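You operate a simulated robot arm through the tools that you are given. There is no shell and no other tool. Be economical: measure what you need, move in short steps, check, and stop when the job is done.

You are at the controls of a simulated robot arm. One attempt, no reset.

JOB
Put the black threaded pipe on the yellow card. Then take the strainer basket from the top of the trolley and put it on the yellow alarm cover. Then turn the curve dial to 5. Then put the black-capped plug on the red tape spool. Keep to this order. Set down upright: black threaded pipe.

The check looks at the end state, three seconds after you hand in, the way a careful person would. Anything else that was tipped, shoved, dropped, spilled or broken makes it a failure. A push-on lid holds only when it is set on centred and level and pressed home; a screw cap is set on level and turned clockwise until tight.

ROBOT AND FRAMES
A 7-joint arm with a two-finger parallel gripper on a trunk, on a base that drives. Base frame: it is fixed to the floor where the robot stands at the start and does not move with it; the origin is under the middle of the robot, x ahead of it, y to its left, z up; the surface under the hand at the start is at about z = 0.85. Readings come in m, rad, newtons and seconds.
Its first joint turns from -2.897 to 2.897 rad. Places, roughly: black threaded pipe (5x4x6 cm) [0.5, -0.2, 0.9]; black-capped plug (3x3x4 cm) [0.4, -2.6, 0.8]; curve dial [1, -2.5, 0.9]; red tape spool (6x6x2 cm) [-0.9, -1.6, 1.3]; strainer basket [0.5, -0.25, 0.75]; yellow alarm cover [0.25, -2.5, 0.75]; yellow card [0.75, 2, 0.75]. Payload 4.4 kg.
Tool frame: the origin (TCP) lies between the finger pads and is the grasp point; the fingertips stand 0.023 m ahead of it; z points along the fingers, y is the line along which they close. Largest opening 0.094 m; finger width 0.038, thickness 0.01; the body of the gripper, 0.054 by 0.096 m, starts 0.039 m behind the TCP.
Orientation is told as [roll, pitch, yaw] about the base's x, y, z axes, in that order, counted from this pose: with the fingers straight down and closing along the base's y, the tool's x points along the base's -x, its y along +y and its z along -z.

CONTROLS
- The arm moves only by the tool apply_moves. Its argument "motion" is a list of rows, each an object (a shift or turn left out is 0, a gripper value left out holds the last) with "xyz": the shift along the base's x, y, z in units of 300 mm (1.0 is 300 mm), a list of three; "rotation": the turn, a rotation vector about the base's x, y, z in units of 90 degrees (1.0 is 90 degrees), a list of three. In form: [{"xyz": [x, y, z], "rotation": [rx, ry, rz]}, ...]. A call has 1 to 10 rows; each row is the pose to reach, as a shift and turn from the pose commanded when the call began. "gripper" is the closure in counts, from 0 (fully open) to 255 (shut), set as the call begins (left out, the last holds). A call with a number of a shift or a turn outside -1 to 1 is refused whole. A row lasts 0.2 s, in which the tool goes at most 0.05 m and 0.15 rad; a call with a longer step from one row to the next is refused whole, and so is a gripper value outside its range. A pose out of reach is approached as far as the arm can. The call stops where the force on the tool passes 40 N (or 10 N more than at its start, if that is more) or the arm is blocked; 0.2 s more then pass. The fingers move at their own pace (about 0.108 m/s each) and stop on an object; they squeeze with about 34 N. The grip force told is the motor's: it shows also when the fingers shut on nothing. Time passes only in rows, and 0.2 s behind the last, so rows that repeat a pose let the fingers close. The reply holds the time, the measured pose of the TCP, the force on the tool along the base axes, the opening and the grip force, in the units named above and with some noise, with the torque about the TCP (base axes, N m) and any sound that the robot's microphone picked up.
- Cameras (640 x 400 px; columns grow to the right, rows downward): "scene" is now at [0.1708, 0.1788, 1.4746]; the picture's right is [-0.60, -0.80, 0.00], its down [-0.48, 0.36, -0.80] and it looks along [0.64, -0.48, -0.60] (base axes); focal length 274 px, centre (320, 200). "wrist" rides on the gripper at [0.086, 0.016, -0.074] in the tool frame; the picture's right is [-0.18, 0.98, 0.00], its down [-0.58, -0.11, -0.81] and it looks along [-0.79, -0.15, 0.59] (tool axes); focal length 243 px, centre (320, 200). There is no depth. A picture from a camera that has moved, and an enlarged one, comes with that camera's place and axes in the base frame and with its lens. The place of the scene camera against the robot may be out by one fixed shift of up to 0.018 m in any direction.
- camera(camera): a new picture of that camera. No time passes.
- steer(legs): drives the robot by 1 to 6 legs, each [ahead, left, turn to the left] in m, m and rad, along the robot's own axes; the way and the turn of a leg run together, so that a leg with both is an arc; at most 1.5 m and 3.142 rad a leg. The arm and the cameras ride along, it lands a little off, and it stops where it bumps. It gives what a move gives.
- turn_head(pan, tilt): turns the head with the scene camera to pan (to the left, within 2.094 rad either way) and tilt (down, from -0.506 to 1.204), counted from straight ahead of the robot. It gives what a move gives.
- inspect(camera, box): a new picture of the part [left, top, right, bottom] of that camera's present view, enlarged. No time passes.
- hand_in(): hands the job in; it is judged then, once.

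Work in short steps. Places have to be worked out from the pictures, the camera data and where the tool is seen: move nearer, look again, correct. Check each grasp and each placing, and mend what went wrong. You have 165 turns and 108 pictures in all, those below and enlarged ones among them. Open the gripper and draw the arm clear of the work before you hand the job in, unless the task says otherwise; then end with one line.

The tools are called after ">>>" as name(argument=value, ...) on one line, values as JSON. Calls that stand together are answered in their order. apply_moves: Moves the arm, as the interface text tells. Its arguments: {"type":"object","properties":{"motion":{"type":"array","items":{"type":"object","properties":{"xyz":{"type":"array","items":{"type":"number"}},"rotation":{"type":"array","items":{"type":"number"}}}}},"gripper":{"type":"number"}},"required":["motion"]} The other tools are called the same way: steer (legs) drives the base; turn_head (pan, tilt) turns the head that bears the scene camera; camera (camera) takes a picture; inspect (camera, box) takes an enlarged picture of a part of a camera's view; hand_in () hands the job in.

At the start:

```text
time_s: 0.0
eef_pos: [0.5815, -0.2424, 1.0805]
tool_rot: [0.001, 0.0, -0.001]
contact_force: [0.3, 0.2, 0.3]
torque: [0.0, -0.01, -0.01]
finger_gap: 0.0942
grip_force: 0.1
robot x, y, heading: [0.0003, -0.0046, 0.006]
head pan, tilt: [-0.646, 0.648]
```

scene: 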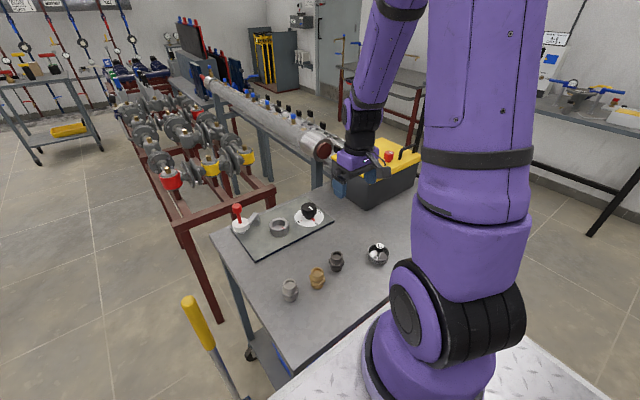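
wrist: 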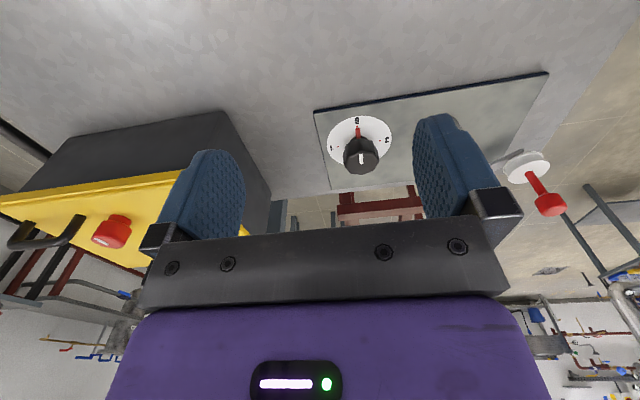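

I start by enlarging the table area to identify the pipe pieces near the robot.

>>> inspect(camera="scene", box=[220, 180, 420, 305])

>>> inspect(camera="scene", box=[0, 20, 240, 170])

```text
3.20 times, centred on (320, 242) of scene
camera zoom: at [0.1708, 0.1788, 1.4746], right [-0.6, -0.8, 0.0], down [-0.48, 0.36, -0.8], along [0.64, -0.48, -0.6], focal length 876 px, centre (320, 64)
```

zoom: 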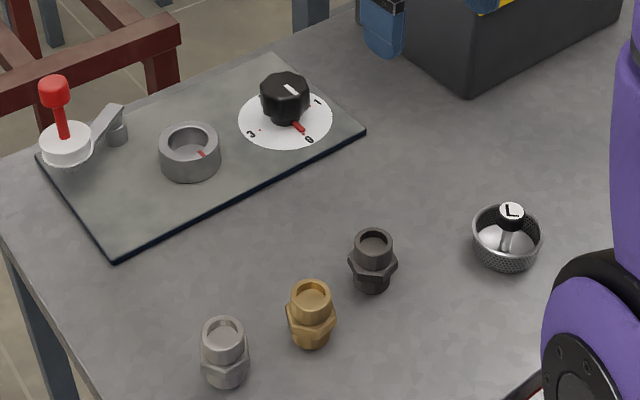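

```text
2.67 times, centred on (120, 95) of scene
camera zoom: at [0.1708, 0.1788, 1.4746], right [-0.6, -0.8, 0.0], down [-0.48, 0.36, -0.8], along [0.64, -0.48, -0.6], focal length 730 px, centre (853, 480)
```

zoom: 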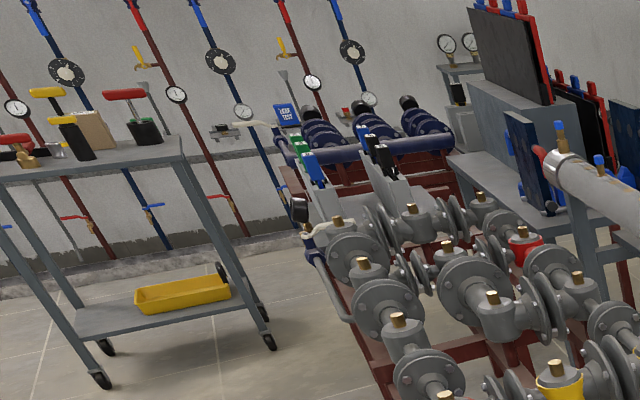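

The black pipe stands near [0.55, -0.16]; that is near the inner reach, so I back off a little and look down at the near scene.

>>> steer(legs=[[-0.15, 0, 0]])

>>> camera(camera="scene")

>>> camera(camera="wrist")

```text
time_s: 1.4
eef_pos: [0.4345, -0.2405, 1.0808]
tool_rot: [0.0, 0.002, -0.002]
contact_force: [0.1, -0.3, 1.1]
torque: [-0.02, 0.0, -0.02]
finger_gap: 0.0941
grip_force: 0.1
robot x, y, heading: [-0.1465, -0.0038, -0.001]
head pan, tilt: [-0.646, 0.648]
```

```text
103 pictures are left
camera scene: at [0.0226, 0.1788, 1.4746], right [-0.6, -0.8, 0.0], down [-0.48, 0.36, -0.8], along [0.64, -0.48, -0.6], focal length 274 px, centre (320, 200)
```

scene: 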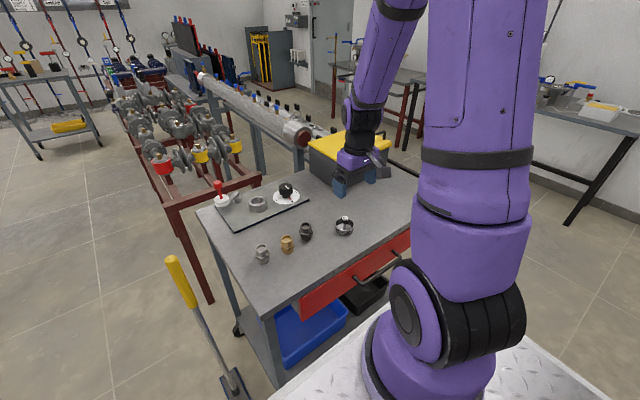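

```text
102 pictures are left
camera wrist: at [0.3486, -0.2252, 1.1532], right [0.18, 0.98, 0.0], down [0.58, -0.11, 0.81], along [0.79, -0.15, -0.59], focal length 243 px, centre (320, 200)
```

wrist: 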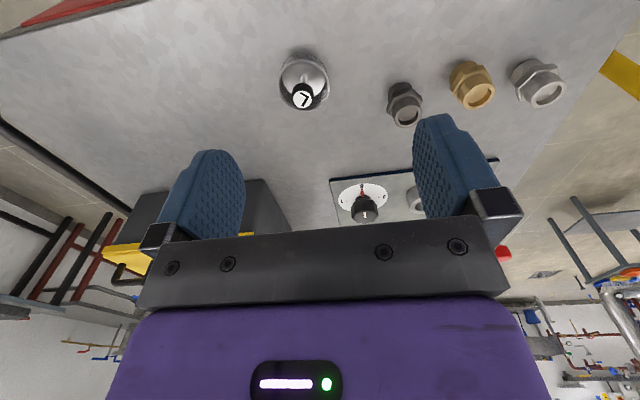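

The wrist view puts the pipe at about [0.535, -0.157]; I move above it with the fingers partly closed to spare the brass neighbour, then look.

>>> apply_moves(motion=[{"xyz": [0.084, 0.07, -0.09]}, {"xyz": [0.168, 0.139, -0.18]}, {"xyz": [0.25, 0.21, -0.27]}, {"xyz": [0.335, 0.278, -0.35]}], gripper=85)

>>> camera(camera="wrist")

>>> camera(camera="scene")

```text
time_s: 2.4
eef_pos: [0.5343, -0.1599, 0.9783]
tool_rot: [0.0, -0.003, 0.0]
contact_force: [-0.6, -0.2, 0.8]
torque: [0.02, -0.05, -0.01]
finger_gap: 0.0624
grip_force: 0.0
robot x, y, heading: [-0.1461, -0.0033, -0.005]
head pan, tilt: [-0.646, 0.648]
```

```text
101 pictures are left
camera wrist: at [0.4485, -0.1427, 1.0503], right [0.18, 0.98, 0.0], down [0.58, -0.11, 0.81], along [0.79, -0.15, -0.59], focal length 243 px, centre (320, 200)
```

wrist: 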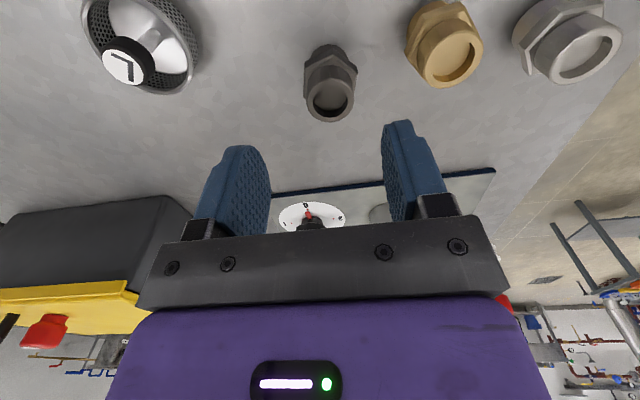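

```text
100 pictures are left
camera scene: at [0.0219, 0.1785, 1.4747], right [-0.6, -0.8, 0.0], down [-0.48, 0.36, -0.8], along [0.64, -0.48, -0.6], focal length 274 px, centre (320, 200)
```

scene: 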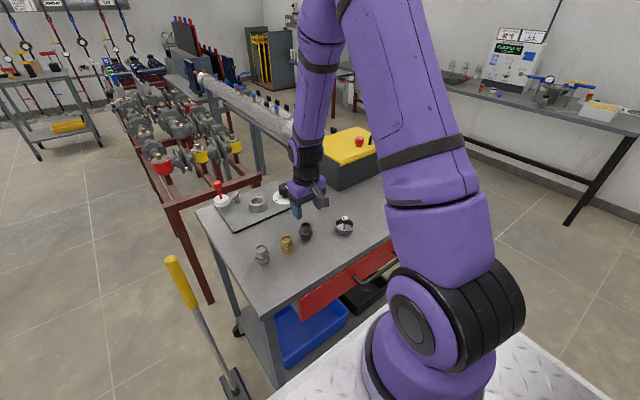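

Pipe top centre computes to about [0.532, -0.151]; I descend there and close.

>>> apply_moves(motion=[{"xyz": [0, 0.03, 0]}, {"xyz": [-0.005, 0.03, -0.14]}, {"xyz": [-0.005, 0.03, -0.28]}, {"xyz": [-0.005, 0.03, -0.28]}])

>>> apply_moves(motion=[{"xyz": [0, 0, 0]}, {"xyz": [0, 0, 0]}, {"xyz": [0, 0, 0]}], gripper=255)

>>> camera(camera="wrist")

```text
time_s: 3.4
eef_pos: [0.533, -0.1464, 0.8925]
tool_rot: [0.0, 0.001, -0.001]
contact_force: [0.5, 0.8, 0.6]
torque: [0.01, 0.0, 0.03]
finger_gap: 0.0626
grip_force: 0.0
robot x, y, heading: [-0.1488, -0.0006, -0.002]
head pan, tilt: [-0.646, 0.648]
```

```text
time_s: 4.2
eef_pos: [0.5328, -0.1466, 0.8921]
tool_rot: [-0.001, 0.0, 0.001]
contact_force: [-0.6, -0.6, -0.2]
torque: [0.01, -0.01, -0.02]
finger_gap: 0.0399
grip_force: 34.3
robot x, y, heading: [-0.149, -0.0026, 0.002]
head pan, tilt: [-0.646, 0.648]
```

```text
99 pictures are left
camera wrist: at [0.4478, -0.1302, 0.9646], right [0.18, 0.98, 0.0], down [0.58, -0.11, 0.81], along [0.79, -0.15, -0.59], focal length 243 px, centre (320, 200)
```

wrist: 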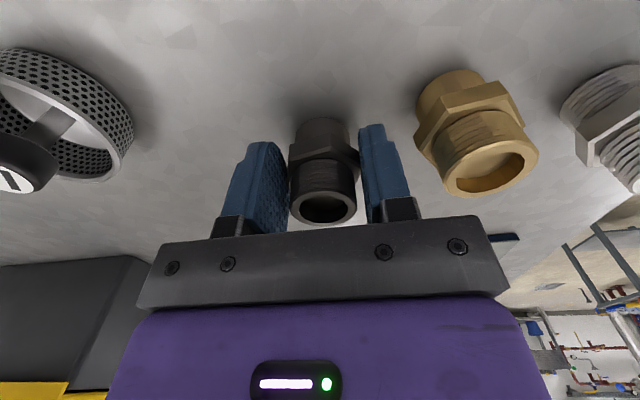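

The pipe is held (gap 0.040). I lift it and turn the head left to find the yellow card.

>>> apply_moves(motion=[{"xyz": [0, 0, 0.15]}, {"xyz": [0, 0, 0.3]}, {"xyz": [-0.05, 0, 0.45]}, {"xyz": [-0.1, 0, 0.6]}])

>>> turn_head(pan=1.1, tilt=0.45)

>>> camera(camera="scene")

>>> camera(camera="wrist")

```text
time_s: 5.2
eef_pos: [0.5009, -0.1478, 1.0732]
tool_rot: [0.001, 0.001, 0.001]
contact_force: [1.7, 0.2, -1.3]
torque: [-0.02, 0.01, 0.0]
finger_gap: 0.04
grip_force: 34.3
robot x, y, heading: [-0.152, 0.0027, 0.004]
head pan, tilt: [-0.646, 0.648]
```

```text
time_s: 6.9
eef_pos: [0.5024, -0.1482, 1.0746]
tool_rot: [-0.001, 0.001, 0.001]
contact_force: [0.0, 1.1, -0.6]
torque: [-0.03, 0.0, 0.03]
finger_gap: 0.0397
grip_force: 34.3
robot x, y, heading: [-0.1488, -0.0015, -0.0]
head pan, tilt: [1.1, 0.45]
```

```text
98 pictures are left
camera scene: at [-0.005, 0.3129, 1.4923], right [0.89, -0.45, 0.0], down [-0.2, -0.39, -0.9], along [0.41, 0.8, -0.44], focal length 274 px, centre (320, 200)
```

scene: 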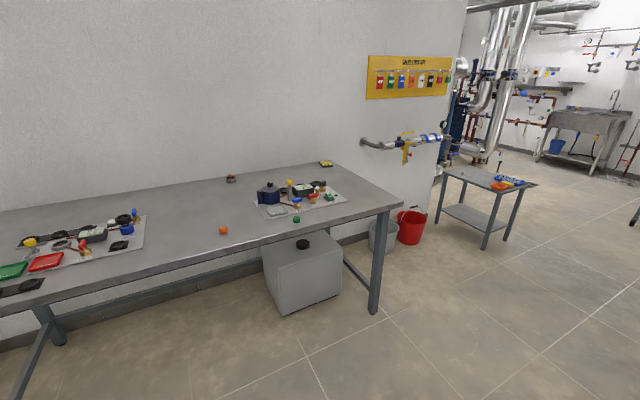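

```text
97 pictures are left
camera wrist: at [0.4164, -0.1312, 1.1464], right [0.18, 0.98, 0.0], down [0.58, -0.11, 0.81], along [0.79, -0.15, -0.59], focal length 243 px, centre (320, 200)
```

wrist: 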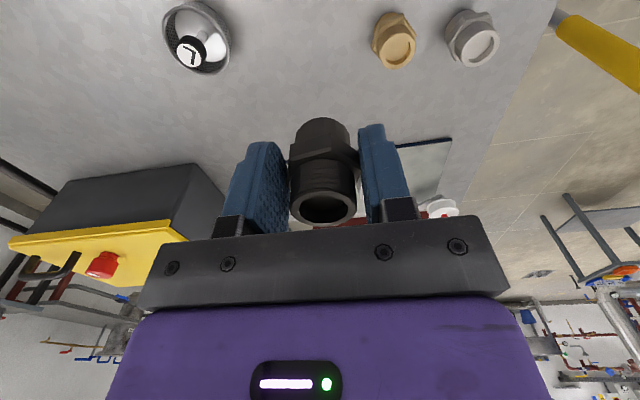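

The bench to the left holds the targets; I zoom in to find the yellow card.

>>> inspect(camera="scene", box=[200, 140, 392, 260])

>>> inspect(camera="scene", box=[0, 190, 176, 300])

```text
3.33 times, centred on (296, 200) of scene
camera zoom: at [-0.005, 0.3129, 1.4923], right [0.89, -0.45, 0.0], down [-0.2, -0.39, -0.9], along [0.41, 0.8, -0.44], focal length 912 px, centre (400, 200)
```

zoom: 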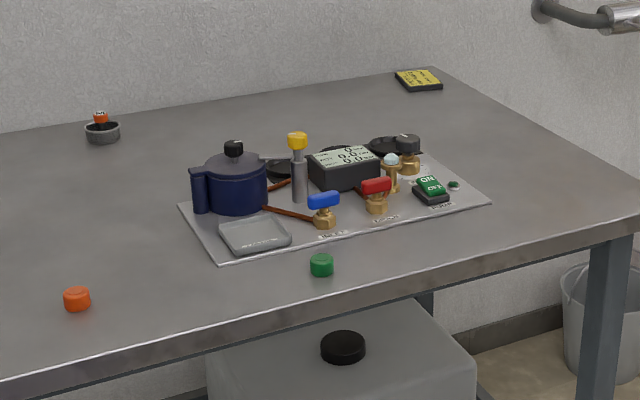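

```text
3.64 times, centred on (88, 245) of scene
camera zoom: at [-0.005, 0.3129, 1.4923], right [0.89, -0.45, 0.0], down [-0.2, -0.39, -0.9], along [0.41, 0.8, -0.44], focal length 995 px, centre (1164, 36)
```

zoom: 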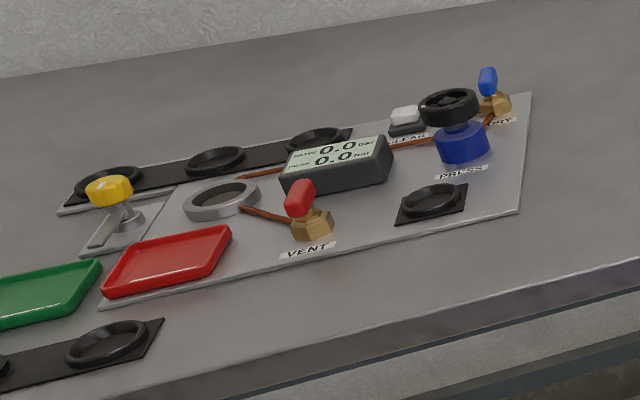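

The yellow card lies at the bench's back right corner, about [0.92, 1.97]. I drive sideways to the aisle between trolley and bench, then ahead past the bench's right end, and look.

>>> steer(legs=[[0, 0.72, 0], [0.9, 0, 0]])

>>> turn_head(pan=1.0, tilt=0.6)

>>> camera(camera="scene")

```text
time_s: 15.1
eef_pos: [1.3958, 0.5244, 1.0744]
tool_rot: [-0.001, 0.001, -0.029]
contact_force: [0.0, 0.6, -1.1]
torque: [0.0, 0.01, -0.06]
finger_gap: 0.037
grip_force: 33.7
robot x, y, heading: [0.7502, 0.6889, -0.025]
head pan, tilt: [1.1, 0.45]
```

```text
time_s: 15.8
eef_pos: [1.3949, 0.5255, 1.0732]
tool_rot: [0.0, -0.001, -0.027]
contact_force: [0.4, -0.3, -1.8]
torque: [0.01, 0.02, 0.02]
finger_gap: 0.0367
grip_force: 34.4
robot x, y, heading: [0.752, 0.6877, -0.029]
head pan, tilt: [1.0, 0.6]
```

```text
94 pictures are left
camera scene: at [0.9078, 0.9911, 1.4788], right [0.83, -0.56, 0.0], down [-0.32, -0.47, -0.83], along [0.46, 0.68, -0.56], focal length 274 px, centre (320, 200)
```

scene: 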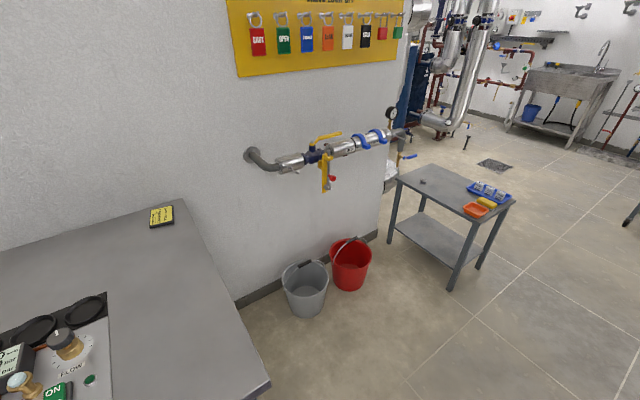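

The card is at about [0.87, 1.93, 0.885]. I drive to beside the bench's right end, turn left to face the wall, and check the held pipe (gap fell to 0.037).

>>> steer(legs=[[0.64, 0.05, 0.025], [0, 0, 1.571]])

>>> camera(camera="wrist")

>>> turn_head(pan=0.5, tilt=0.7)

>>> camera(camera="scene")

```text
time_s: 23.2
eef_pos: [1.5654, 1.3762, 1.0741]
tool_rot: [0.001, -0.001, 1.549]
contact_force: [-0.1, 0.2, -2.2]
torque: [-0.01, 0.0, 0.0]
finger_gap: 0.0369
grip_force: 34.4
robot x, y, heading: [1.4014, 0.7285, 1.545]
head pan, tilt: [1.0, 0.6]
```

```text
93 pictures are left
camera wrist: at [1.549, 1.2906, 1.1467], right [-0.98, 0.21, 0.0], down [0.12, 0.58, 0.81], along [0.17, 0.79, -0.59], focal length 243 px, centre (320, 200)
```

wrist: 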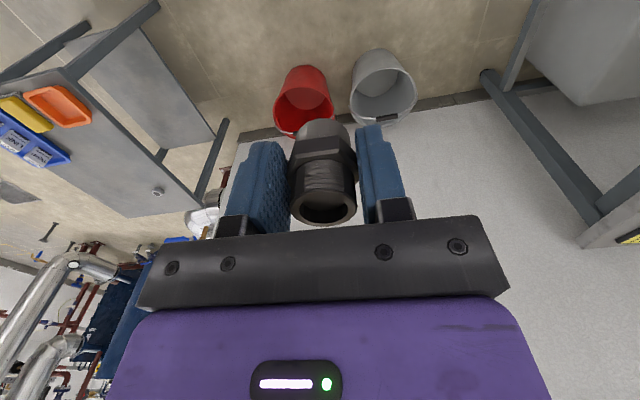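

```text
time_s: 24.1
eef_pos: [1.5655, 1.3774, 1.075]
tool_rot: [0.0, 0.0, 1.547]
contact_force: [-0.9, 0.1, -0.2]
torque: [0.0, 0.0, -0.02]
finger_gap: 0.037
grip_force: 34.2
robot x, y, heading: [1.4021, 0.7315, 1.55]
head pan, tilt: [0.499, 0.7]
```

```text
92 pictures are left
camera scene: at [1.1327, 0.908, 1.4701], right [0.89, 0.46, 0.0], down [0.3, -0.57, -0.77], along [-0.35, 0.68, -0.64], focal length 274 px, centre (320, 200)
```

scene: 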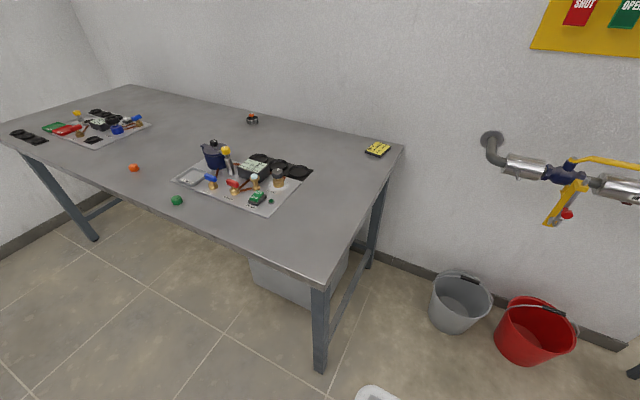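

The pipe still sits upright in the grip; the card is at about [0.86, 1.93]. I swing the arm to the left over the bench side at safe height.

>>> apply_moves(motion=[{"xyz": [-0.14, 0.02, 0.03]}, {"xyz": [-0.28, 0.04, 0.06]}, {"xyz": [-0.42, 0.06, 0.09]}, {"xyz": [-0.56, 0.08, 0.12]}, {"xyz": [-0.7, 0.1, 0.15]}, {"xyz": [-0.84, 0.12, 0.18]}, {"xyz": [-0.98, 0.14, 0.2]}])

>>> apply_moves(motion=[{"xyz": [-0.14, 0, 0]}, {"xyz": [-0.28, 0, 0]}, {"xyz": [-0.42, 0, 0]}, {"xyz": [-0.56, 0.0, 0]}, {"xyz": [-0.7, 0.0, 0]}, {"xyz": [-0.84, 0, 0]}, {"xyz": [-0.9, 0, 0]}])

>>> steer(legs=[[0.42, 0.03, 0.02]])

>>> camera(camera="wrist")

>>> camera(camera="scene")

```text
time_s: 25.7
eef_pos: [1.2744, 1.4203, 1.1356]
tool_rot: [0.001, 0.0, 1.547]
contact_force: [0.8, 0.8, -1.7]
torque: [-0.02, -0.01, -0.01]
finger_gap: 0.0368
grip_force: 34.7
robot x, y, heading: [1.4032, 0.7328, 1.544]
head pan, tilt: [0.499, 0.7]
```

```text
time_s: 27.3
eef_pos: [1.0028, 1.4189, 1.1331]
tool_rot: [0.001, 0.0, 1.547]
contact_force: [0.6, 0.5, -1.0]
torque: [0.03, 0.0, 0.0]
finger_gap: 0.0369
grip_force: 34.1
robot x, y, heading: [1.4011, 0.727, 1.541]
head pan, tilt: [0.499, 0.7]
```

```text
time_s: 29.9
eef_pos: [0.9648, 1.8318, 1.1318]
tool_rot: [0.0, -0.001, 1.568]
contact_force: [0.0, 0.9, -0.9]
torque: [0.0, 0.03, 0.02]
finger_gap: 0.0369
grip_force: 33.6
robot x, y, heading: [1.3791, 1.1487, 1.563]
head pan, tilt: [0.499, 0.7]
```

```text
91 pictures are left
camera wrist: at [0.951, 1.7437, 1.2051], right [-0.98, 0.19, 0.0], down [0.11, 0.58, 0.81], along [0.15, 0.79, -0.59], focal length 243 px, centre (320, 200)
```

wrist: 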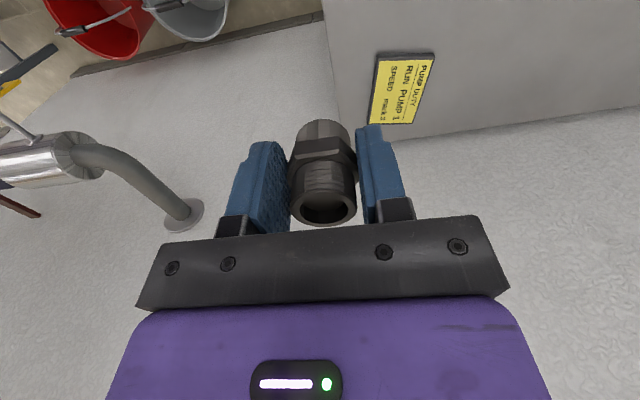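

```text
90 pictures are left
camera scene: at [1.1059, 1.322, 1.47], right [0.88, 0.47, 0.0], down [0.31, -0.57, -0.76], along [-0.36, 0.67, -0.64], focal length 274 px, centre (320, 200)
```

scene: 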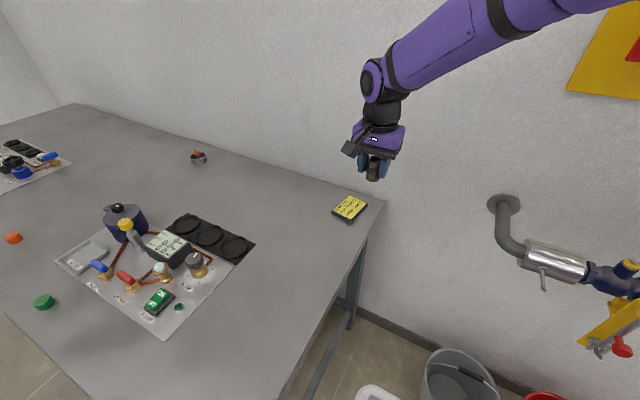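

The card's centre computes to about [0.873, 1.938]; I move above it and down partway, then re-measure.

>>> apply_moves(motion=[{"xyz": [-0.08, 0.09, 0]}, {"xyz": [-0.16, 0.18, -0.05]}, {"xyz": [-0.24, 0.27, -0.1]}, {"xyz": [-0.306, 0.352, -0.2]}, {"xyz": [-0.306, 0.352, -0.35]}, {"xyz": [-0.306, 0.352, -0.47]}])

>>> camera(camera="wrist")

>>> inspect(camera="scene", box=[270, 120, 430, 220])

```text
time_s: 31.3
eef_pos: [0.8721, 1.9347, 0.9908]
tool_rot: [0.0, -0.002, 1.568]
contact_force: [0.9, -0.8, -0.3]
torque: [0.0, 0.01, -0.02]
finger_gap: 0.0373
grip_force: 33.8
robot x, y, heading: [1.3785, 1.1487, 1.567]
head pan, tilt: [0.499, 0.7]
```

```text
89 pictures are left
camera wrist: at [0.8574, 1.8489, 1.0634], right [-0.98, 0.19, 0.0], down [0.11, 0.58, 0.81], along [0.15, 0.79, -0.59], focal length 243 px, centre (320, 200)
```

wrist: 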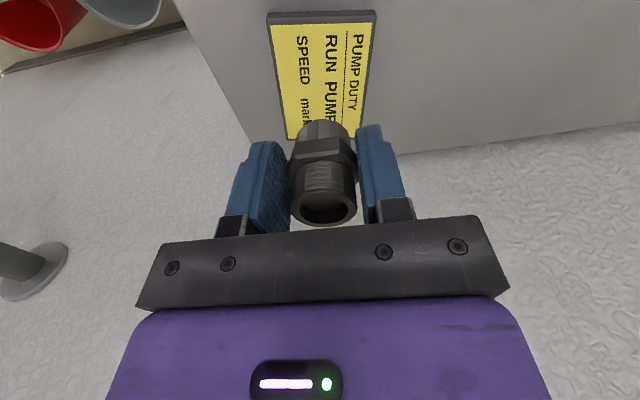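

```text
4.00 times, centred on (350, 170) of scene
camera zoom: at [1.1062, 1.3216, 1.4701], right [0.88, 0.47, 0.0], down [0.31, -0.57, -0.77], along [-0.36, 0.67, -0.64], focal length 1094 px, centre (200, 320)
```

zoom: 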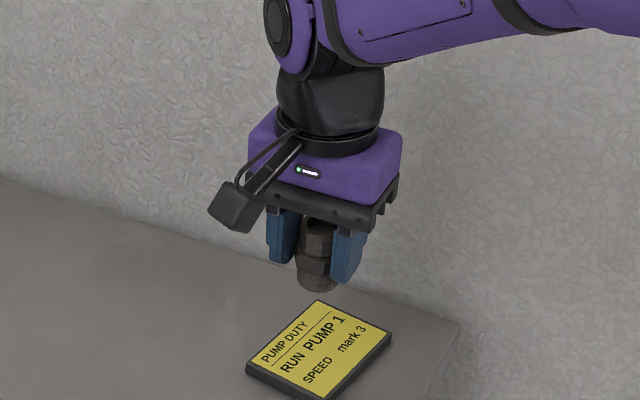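

Card centre is about [0.872, 1.944]. I descend to just above it.

>>> apply_moves(motion=[{"xyz": [0, 0.03, 0]}, {"xyz": [0, 0.03, -0.08]}, {"xyz": [0, 0.03, -0.14]}, {"xyz": [0, 0.03, -0.14]}])

>>> inspect(camera="scene", box=[270, 120, 430, 220])

```text
time_s: 32.3
eef_pos: [0.8749, 1.9457, 0.9481]
tool_rot: [0.0, 0.0, 1.567]
contact_force: [0.6, -0.6, -1.1]
torque: [0.02, -0.03, -0.02]
finger_gap: 0.0371
grip_force: 33.4
robot x, y, heading: [1.3818, 1.1493, 1.565]
head pan, tilt: [0.499, 0.7]
```

```text
4.00 times, centred on (350, 170) of scene
camera zoom: at [1.1059, 1.3219, 1.4701], right [0.88, 0.47, 0.0], down [0.31, -0.57, -0.76], along [-0.36, 0.67, -0.64], focal length 1094 px, centre (200, 320)
```

zoom: 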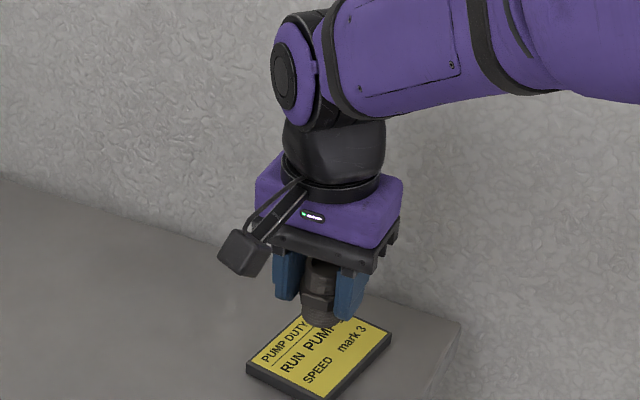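

Nearly there; I step down gently and watch the force.

>>> apply_moves(motion=[{"xyz": [0, 0, -0.01]}, {"xyz": [0, 0, -0.02]}, {"xyz": [0, 0, -0.03]}])

>>> apply_moves(motion=[{"xyz": [0, 0, -0.007]}, {"xyz": [0, 0, -0.013]}])

>>> inspect(camera="scene", box=[302, 150, 398, 210])

```text
time_s: 33.1
eef_pos: [0.8734, 1.9453, 0.9389]
tool_rot: [0.0, 0.0, 1.566]
contact_force: [-0.5, 0.0, -0.8]
torque: [0.01, 0.02, 0.03]
finger_gap: 0.037
grip_force: 33.3
robot x, y, heading: [1.3779, 1.1518, 1.567]
head pan, tilt: [0.499, 0.7]
```

```text
time_s: 33.7
eef_pos: [0.8745, 1.9442, 0.9352]
tool_rot: [-0.001, -0.002, 1.567]
contact_force: [0.4, -0.4, -0.8]
torque: [-0.02, -0.02, 0.0]
finger_gap: 0.0373
grip_force: 34.2
robot x, y, heading: [1.3784, 1.1517, 1.562]
head pan, tilt: [0.499, 0.7]
```

```text
6.67 times, centred on (350, 180) of scene
camera zoom: at [1.1059, 1.3219, 1.4701], right [0.88, 0.47, 0.0], down [0.31, -0.57, -0.76], along [-0.36, 0.67, -0.64], focal length 1824 px, centre (120, 333)
```

zoom: 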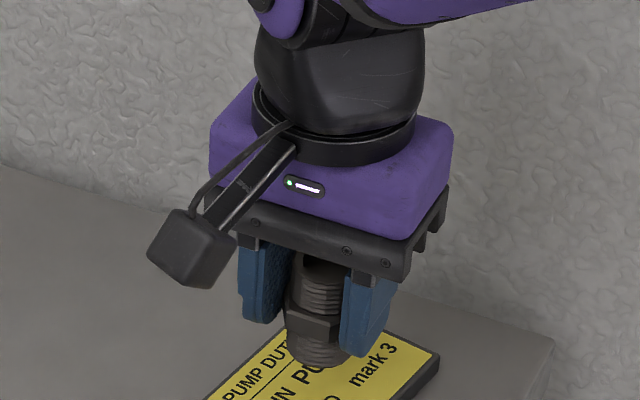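

No contact yet; continue stepping down.

>>> apply_moves(motion=[{"xyz": [0, 0, -0.007]}, {"xyz": [0, 0, -0.014]}])

>>> apply_moves(motion=[{"xyz": [0, 0, -0.007]}, {"xyz": [0, 0, -0.014]}])

>>> apply_moves(motion=[{"xyz": [0, 0, -0.007]}, {"xyz": [0, 0, -0.014]}])

>>> inspect(camera="scene", box=[302, 160, 398, 220])

```text
time_s: 34.3
eef_pos: [0.8741, 1.9445, 0.9318]
tool_rot: [0.0, 0.0, 1.568]
contact_force: [1.0, 0.0, -1.4]
torque: [0.01, 0.03, -0.03]
finger_gap: 0.0368
grip_force: 33.6
robot x, y, heading: [1.3798, 1.1507, 1.566]
head pan, tilt: [0.499, 0.7]
```

```text
time_s: 34.9
eef_pos: [0.8737, 1.9436, 0.9266]
tool_rot: [0.001, -0.001, 1.567]
contact_force: [0.0, -0.6, -0.7]
torque: [0.01, 0.0, 0.01]
finger_gap: 0.037
grip_force: 33.8
robot x, y, heading: [1.3805, 1.1489, 1.562]
head pan, tilt: [0.499, 0.7]
```

```text
time_s: 35.5
eef_pos: [0.8731, 1.9433, 0.9236]
tool_rot: [0.001, 0.0, 1.566]
contact_force: [0.5, 0.6, -0.3]
torque: [0.01, 0.01, 0.01]
finger_gap: 0.0371
grip_force: 33.8
robot x, y, heading: [1.3743, 1.1478, 1.566]
head pan, tilt: [0.499, 0.7]
```

```text
6.67 times, centred on (350, 190) of scene
camera zoom: at [1.1059, 1.3219, 1.4701], right [0.88, 0.47, 0.0], down [0.31, -0.57, -0.76], along [-0.36, 0.67, -0.64], focal length 1824 px, centre (120, 267)
```

zoom: 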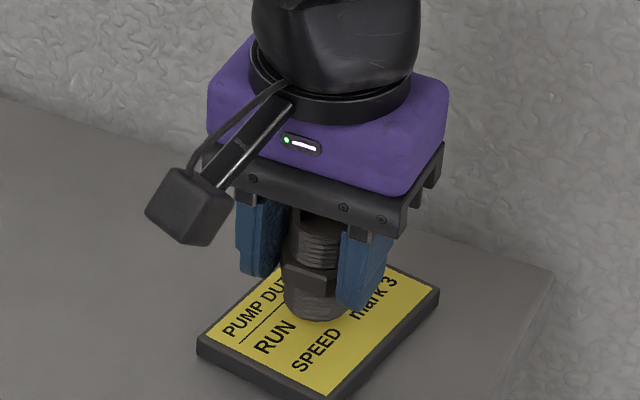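

Still no contact; continue down in small steps.

>>> apply_moves(motion=[{"xyz": [0, 0, -0.008]}, {"xyz": [0, 0, -0.016]}])

>>> apply_moves(motion=[{"xyz": [0, 0, -0.007]}, {"xyz": [0, 0, -0.014]}])

>>> apply_moves(motion=[{"xyz": [0, 0, -0.007]}, {"xyz": [0, 0, -0.014]}])

>>> inspect(camera="scene", box=[302, 160, 398, 220])

```text
time_s: 36.1
eef_pos: [0.8745, 1.9442, 0.9185]
tool_rot: [0.0, 0.0, 1.568]
contact_force: [0.5, -0.2, -0.3]
torque: [0.0, -0.02, 0.03]
finger_gap: 0.037
grip_force: 34.1
robot x, y, heading: [1.3828, 1.1519, 1.566]
head pan, tilt: [0.499, 0.7]
```

```text
time_s: 36.7
eef_pos: [0.8735, 1.9443, 0.9162]
tool_rot: [-0.001, 0.0, 1.567]
contact_force: [-0.3, 0.0, -1.7]
torque: [-0.01, 0.02, 0.03]
finger_gap: 0.0369
grip_force: 34.2
robot x, y, heading: [1.3782, 1.146, 1.564]
head pan, tilt: [0.499, 0.7]
```

```text
time_s: 37.3
eef_pos: [0.874, 1.9462, 0.9136]
tool_rot: [0.004, -0.004, 1.565]
contact_force: [2.2, -2.3, 26.5]
torque: [0.13, -0.03, 0.01]
finger_gap: 0.037
grip_force: 34.0
robot x, y, heading: [1.3799, 1.1473, 1.564]
head pan, tilt: [0.499, 0.7]
```

```text
6.67 times, centred on (350, 190) of scene
camera zoom: at [1.1067, 1.3208, 1.4703], right [0.88, 0.47, 0.0], down [0.31, -0.57, -0.77], along [-0.36, 0.67, -0.64], focal length 1824 px, centre (120, 267)
```

zoom: 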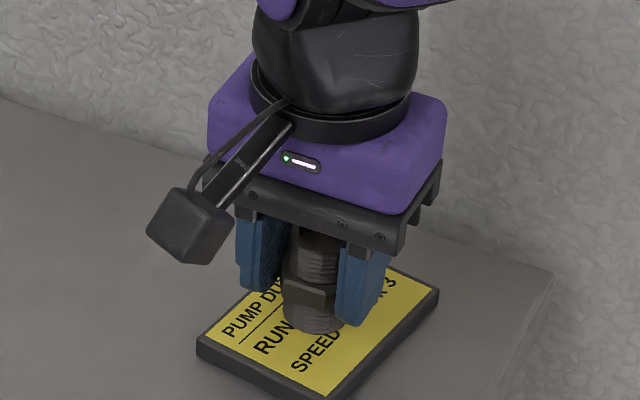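

Contact at 26 N: the pipe stands on the card. I relax a little, open, and rise.

>>> apply_moves(motion=[{"xyz": [0, 0, 0.008]}])

>>> apply_moves(motion=[{"xyz": [0, 0, 0]}, {"xyz": [0, 0, 0]}, {"xyz": [0, 0, 0.1]}, {"xyz": [0, 0, 0.25]}, {"xyz": [0, 0, 0.4]}, {"xyz": [0, 0, 0.55]}, {"xyz": [0, 0, 0.7]}], gripper=60)

>>> inspect(camera="scene", box=[270, 140, 430, 240])

```text
time_s: 37.7
eef_pos: [0.8747, 1.9456, 0.9144]
tool_rot: [0.001, -0.004, 1.569]
contact_force: [-5.9, 6.2, 22.8]
torque: [0.44, 0.2, 0.05]
finger_gap: 0.0372
grip_force: 33.9
robot x, y, heading: [1.3834, 1.1517, 1.571]
head pan, tilt: [0.499, 0.7]
```

```text
time_s: 39.3
eef_pos: [0.8758, 1.9417, 1.1247]
tool_rot: [-0.002, -0.001, 1.567]
contact_force: [0.5, 0.2, -0.8]
torque: [0.0, -0.01, -0.04]
finger_gap: 0.0718
grip_force: 0.1
robot x, y, heading: [1.3815, 1.1472, 1.566]
head pan, tilt: [0.499, 0.7]
```

```text
4.00 times, centred on (350, 190) of scene
camera zoom: at [1.1057, 1.3222, 1.47], right [0.88, 0.47, 0.0], down [0.31, -0.57, -0.76], along [-0.36, 0.67, -0.64], focal length 1094 px, centre (200, 240)
```

zoom: 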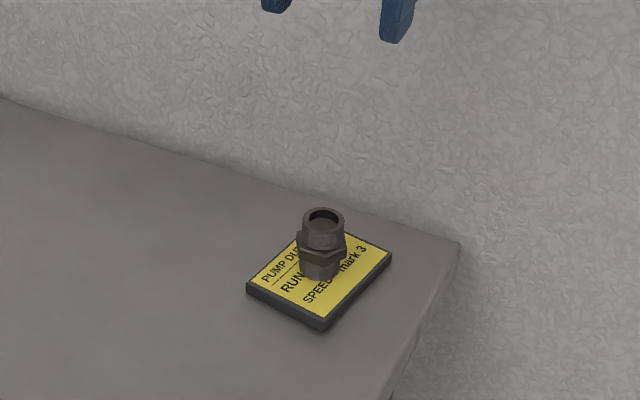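

The pipe stands upright on the card. I back off, bring the arm in front of the robot, and return towards the trolley.

>>> steer(legs=[[-0.43, 0, 0]])

>>> apply_moves(motion=[{"xyz": [0.12, -0.06, 0]}, {"xyz": [0.25, -0.12, 0]}, {"xyz": [0.38, -0.18, 0]}, {"xyz": [0.51, -0.24, 0]}, {"xyz": [0.64, -0.3, 0]}, {"xyz": [0.77, -0.36, 0]}, {"xyz": [0.9, -0.4, 0]}, {"xyz": [1.0, -0.4, 0]}])

>>> apply_moves(motion=[{"xyz": [0.14, 0, 0]}, {"xyz": [0.28, 0, 0]}, {"xyz": [0.42, 0, 0]}, {"xyz": [0.56, 0, 0]}, {"xyz": [0.7, 0, 0]}])

>>> steer(legs=[[0, 0, -1.566]])

```text
time_s: 42.0
eef_pos: [0.8701, 1.4976, 1.1251]
tool_rot: [-0.001, 0.0, 1.573]
contact_force: [-0.4, 0.4, -0.7]
torque: [-0.02, 0.03, 0.0]
finger_gap: 0.0722
grip_force: 0.0
robot x, y, heading: [1.3786, 0.7061, 1.569]
head pan, tilt: [0.499, 0.7]
```

```text
time_s: 43.8
eef_pos: [1.1687, 1.3787, 1.1277]
tool_rot: [0.0, 0.0, 1.572]
contact_force: [-1.0, -0.2, -0.1]
torque: [0.04, -0.05, -0.01]
finger_gap: 0.0718
grip_force: 0.1
robot x, y, heading: [1.3811, 0.7125, 1.571]
head pan, tilt: [0.499, 0.7]
```

```text
time_s: 45.0
eef_pos: [1.3794, 1.3781, 1.1233]
tool_rot: [0.0, -0.001, 1.574]
contact_force: [-0.7, 0.3, 0.1]
torque: [0.01, -0.05, 0.0]
finger_gap: 0.0719
grip_force: 0.1
robot x, y, heading: [1.3753, 0.7095, 1.577]
head pan, tilt: [0.499, 0.7]
```

```text
time_s: 49.1
eef_pos: [2.0466, 0.7308, 1.1241]
tool_rot: [0.002, 0.001, 0.033]
contact_force: [1.3, -0.1, 0.0]
torque: [-0.02, -0.02, 0.0]
finger_gap: 0.0719
grip_force: 0.0
robot x, y, heading: [1.3786, 0.7091, 0.034]
head pan, tilt: [0.499, 0.7]
```

Back along the aisle, then sideways to face the trolley again.

>>> steer(legs=[[-1.5, 0.02, -0.034], [-0.03, -0.68, 0]])

>>> turn_head(pan=-0.646, tilt=0.648)

>>> camera(camera="wrist")

>>> camera(camera="scene")

```text
refused: leg 1 is longer than a leg can be; nothing moved
```

```text
time_s: 50.5
eef_pos: [2.0477, 0.7297, 1.1247]
tool_rot: [0.0, -0.001, 0.032]
contact_force: [-0.2, -0.5, -0.4]
torque: [-0.02, -0.01, 0.02]
finger_gap: 0.072
grip_force: 0.1
robot x, y, heading: [1.3755, 0.7106, 0.032]
head pan, tilt: [-0.646, 0.648]
```

```text
82 pictures are left
camera wrist: at [1.9616, 0.7438, 1.1965], right [0.15, 0.99, 0.0], down [0.58, -0.09, 0.81], along [0.8, -0.12, -0.59], focal length 243 px, centre (320, 200)
```

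wrist: 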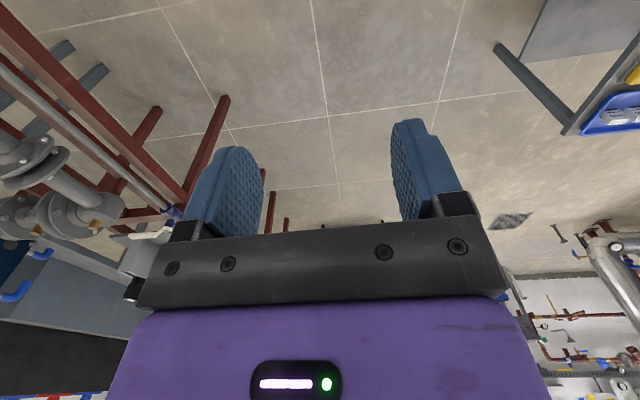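

```text
81 pictures are left
camera scene: at [1.5435, 0.8935, 1.4746], right [-0.57, -0.82, 0.0], down [-0.49, 0.35, -0.8], along [0.65, -0.46, -0.6], focal length 274 px, centre (320, 200)
```

scene: 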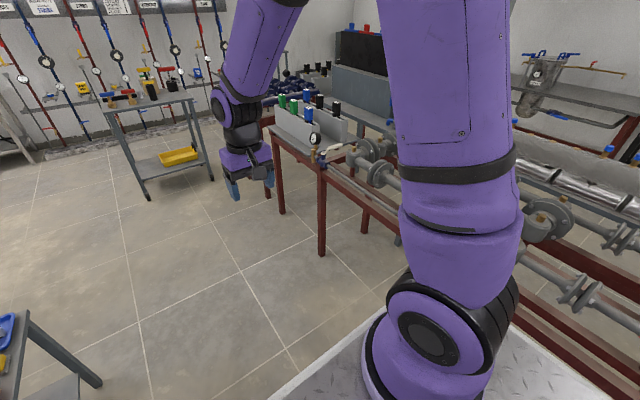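

The drive was refused for length; I split it in shorter legs.

>>> steer(legs=[[-0.8, 0.02, -0.034], [-0.72, 0, 0], [0, -0.68, 0]])

>>> camera(camera="wrist")

>>> turn_head(pan=-1.5, tilt=0.5)

>>> camera(camera="scene")

```text
time_s: 61.6
eef_pos: [0.5359, 0.0385, 1.1237]
tool_rot: [0.0, 0.001, -0.001]
contact_force: [0.5, 0.7, 0.6]
torque: [-0.01, -0.02, -0.01]
finger_gap: 0.0721
grip_force: 0.1
robot x, y, heading: [-0.1297, 0.041, -0.003]
head pan, tilt: [-0.646, 0.648]
```

```text
80 pictures are left
camera wrist: at [0.4508, 0.0548, 1.1965], right [0.19, 0.98, 0.0], down [0.58, -0.11, 0.81], along [0.79, -0.15, -0.59], focal length 243 px, centre (320, 200)
```

wrist: 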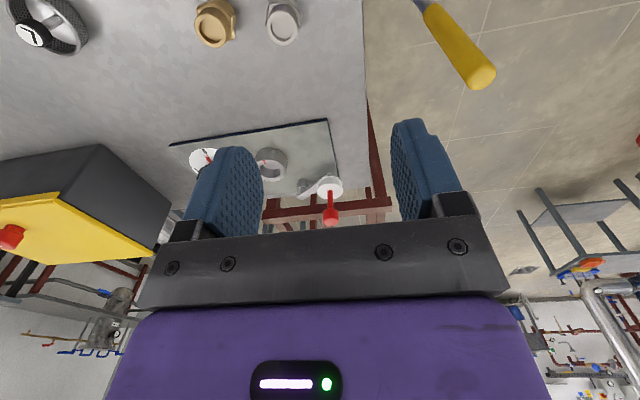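

```text
time_s: 62.8
eef_pos: [0.5359, 0.0389, 1.1247]
tool_rot: [0.001, 0.0, -0.001]
contact_force: [-0.8, 0.4, -0.5]
torque: [0.01, -0.02, 0.01]
finger_gap: 0.0719
grip_force: 0.1
robot x, y, heading: [-0.1347, 0.0461, -0.008]
head pan, tilt: [-1.499, 0.499]
```

```text
79 pictures are left
camera scene: at [-0.0244, 0.1808, 1.4878], right [-1.0, -0.07, 0.0], down [-0.03, 0.48, -0.88], along [0.06, -0.88, -0.48], focal length 274 px, centre (320, 200)
```

scene: 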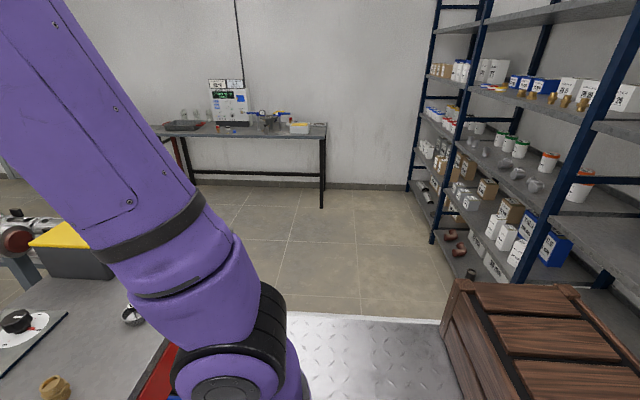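

Now bring the hand behind the basket for a good wrist view of it.

>>> apply_moves(motion=[{"xyz": [-0.05, -0.14, 0]}, {"xyz": [-0.1, -0.28, 0]}, {"xyz": [-0.16, -0.42, 0]}, {"xyz": [-0.22, -0.56, 0]}, {"xyz": [-0.28, -0.7, 0]}, {"xyz": [-0.33, -0.84, 0]}, {"xyz": [-0.38, -0.98, -0.05]}], gripper=0)

>>> camera(camera="wrist")

>>> inspect(camera="scene", box=[80, 60, 400, 260])

```text
time_s: 64.4
eef_pos: [0.4187, -0.2538, 1.1078]
tool_rot: [-0.002, 0.001, 0.0]
contact_force: [-0.2, 0.6, 0.0]
torque: [-0.01, -0.01, -0.03]
finger_gap: 0.0943
grip_force: 0.0
robot x, y, heading: [-0.1283, 0.0407, 0.001]
head pan, tilt: [-1.499, 0.499]
```

```text
78 pictures are left
camera wrist: at [0.3338, -0.2374, 1.1806], right [0.18, 0.98, 0.0], down [0.58, -0.11, 0.81], along [0.79, -0.15, -0.59], focal length 243 px, centre (320, 200)
```

wrist: 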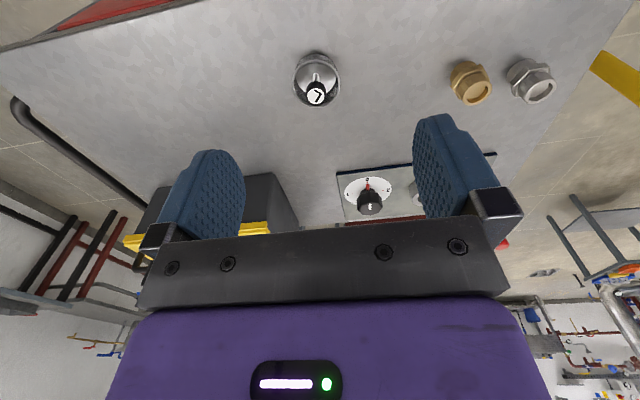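

```text
2.00 times, centred on (240, 160) of scene
camera zoom: at [-0.0246, 0.1814, 1.4877], right [-1.0, -0.07, 0.0], down [-0.03, 0.48, -0.88], along [0.06, -0.88, -0.48], focal length 547 px, centre (480, 280)
```

zoom: 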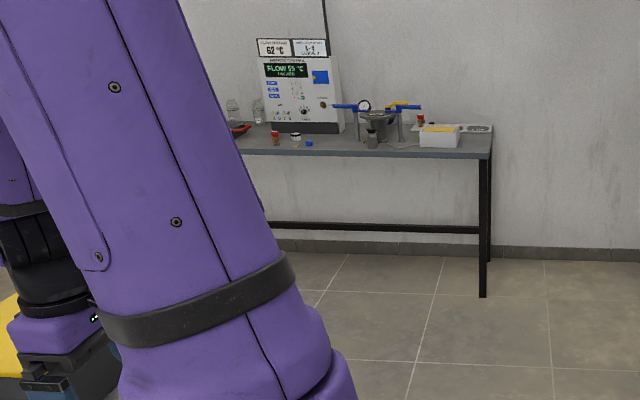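

I zoom the wrist view on the basket to see the handle.

>>> inspect(camera="wrist", box=[268, 40, 364, 100])

```text
6.67 times, centred on (316, 70) of wrist
camera zoom: at [0.3338, -0.2374, 1.1806], right [0.18, 0.98, 0.0], down [0.58, -0.11, 0.81], along [0.79, -0.15, -0.59], focal length 1618 px, centre (347, 1067)
```

zoom: 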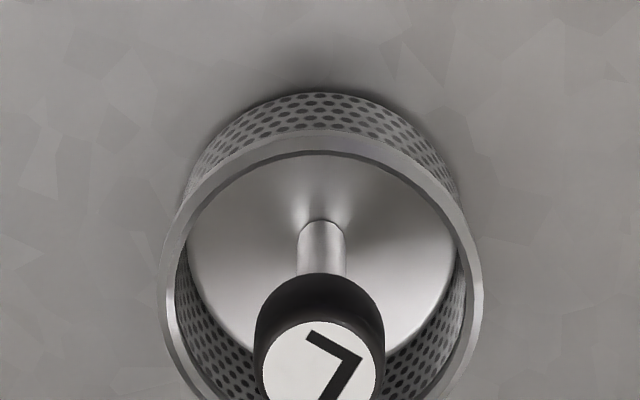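

Basket centre ≈ [0.487, -0.271], knob top ≈ 0.91. I hover over the knob with fingers half-open and look.

>>> apply_moves(motion=[{"xyz": [0.07, -0.02, -0.12]}, {"xyz": [0.14, -0.04, -0.25]}, {"xyz": [0.2, -0.05, -0.38]}, {"xyz": [0.222, -0.055, -0.5]}, {"xyz": [0.222, -0.055, -0.5]}], gripper=130)

>>> camera(camera="wrist")

```text
time_s: 65.6
eef_pos: [0.4904, -0.2719, 0.9586]
tool_rot: [0.001, 0.001, -0.002]
contact_force: [-0.6, 0.0, -0.3]
torque: [0.02, -0.05, -0.02]
finger_gap: 0.046
grip_force: 0.0
robot x, y, heading: [-0.1371, 0.0441, -0.005]
head pan, tilt: [-1.499, 0.499]
```

```text
75 pictures are left
camera wrist: at [0.4058, -0.2561, 1.0308], right [0.19, 0.98, 0.0], down [0.58, -0.11, 0.81], along [0.79, -0.15, -0.59], focal length 243 px, centre (320, 200)
```

wrist: 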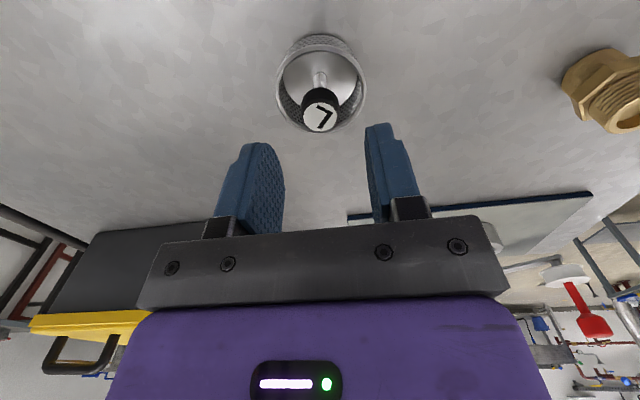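

Well aligned; I descend to z ≈ 0.911 and close on the knob.

>>> apply_moves(motion=[{"xyz": [-0.007, 0.003, -0.08]}, {"xyz": [-0.007, 0.003, -0.155]}, {"xyz": [-0.007, 0.003, -0.155]}])

>>> inspect(camera="wrist", box=[200, 70, 440, 220])

```text
time_s: 66.4
eef_pos: [0.4864, -0.2704, 0.9119]
tool_rot: [-0.002, -0.001, -0.002]
contact_force: [-0.7, 0.1, 0.9]
torque: [0.02, -0.02, -0.05]
finger_gap: 0.0462
grip_force: 0.0
robot x, y, heading: [-0.1363, 0.0413, 0.001]
head pan, tilt: [-1.499, 0.499]
```

```text
2.67 times, centred on (320, 145) of wrist
camera zoom: at [0.4022, -0.2535, 0.9844], right [0.19, 0.98, 0.0], down [0.58, -0.11, 0.81], along [0.79, -0.15, -0.59], focal length 647 px, centre (320, 347)
```

zoom: 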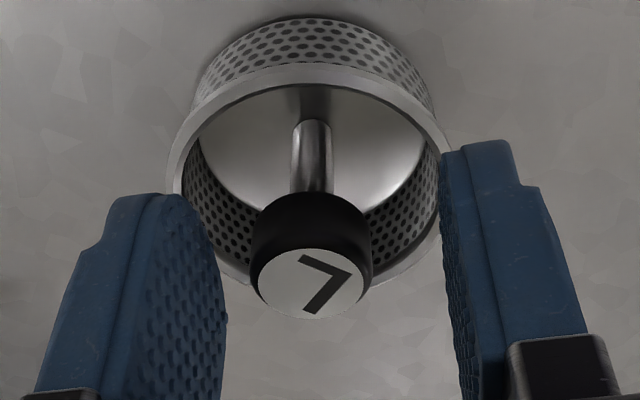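

Tips are level with the knob just above the rim; close now.

>>> apply_moves(motion=[{"xyz": [0, 0, 0]}, {"xyz": [0, 0, 0]}, {"xyz": [0, 0, 0]}], gripper=255)

>>> apply_moves(motion=[{"xyz": [0, 0, 0.1]}, {"xyz": [0, 0, 0.25]}, {"xyz": [0, 0, 0.4]}, {"xyz": [0, 0, 0.55]}, {"xyz": [0, 0, 0.7]}])

>>> camera(camera="wrist")

```text
time_s: 67.2
eef_pos: [0.4885, -0.2709, 0.9113]
tool_rot: [-0.001, -0.001, -0.002]
contact_force: [-0.5, -1.1, -0.1]
torque: [0.02, 0.03, -0.03]
finger_gap: 0.0235
grip_force: 34.0
robot x, y, heading: [-0.1341, 0.0402, 0.0]
head pan, tilt: [-1.499, 0.499]
```

```text
time_s: 68.4
eef_pos: [0.4845, -0.2712, 1.1206]
tool_rot: [-0.001, 0.002, -0.001]
contact_force: [0.6, -0.1, -0.5]
torque: [0.02, 0.05, 0.01]
finger_gap: 0.0234
grip_force: 34.2
robot x, y, heading: [-0.1328, 0.0359, -0.003]
head pan, tilt: [-1.499, 0.499]
```

```text
73 pictures are left
camera wrist: at [0.3986, -0.255, 1.193], right [0.19, 0.98, 0.0], down [0.58, -0.11, 0.81], along [0.79, -0.15, -0.59], focal length 243 px, centre (320, 200)
```

wrist: 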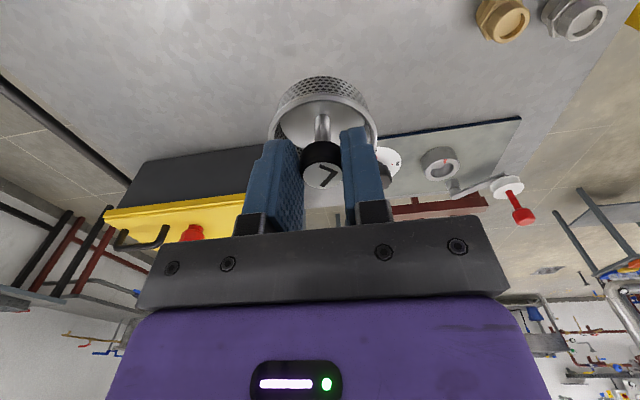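

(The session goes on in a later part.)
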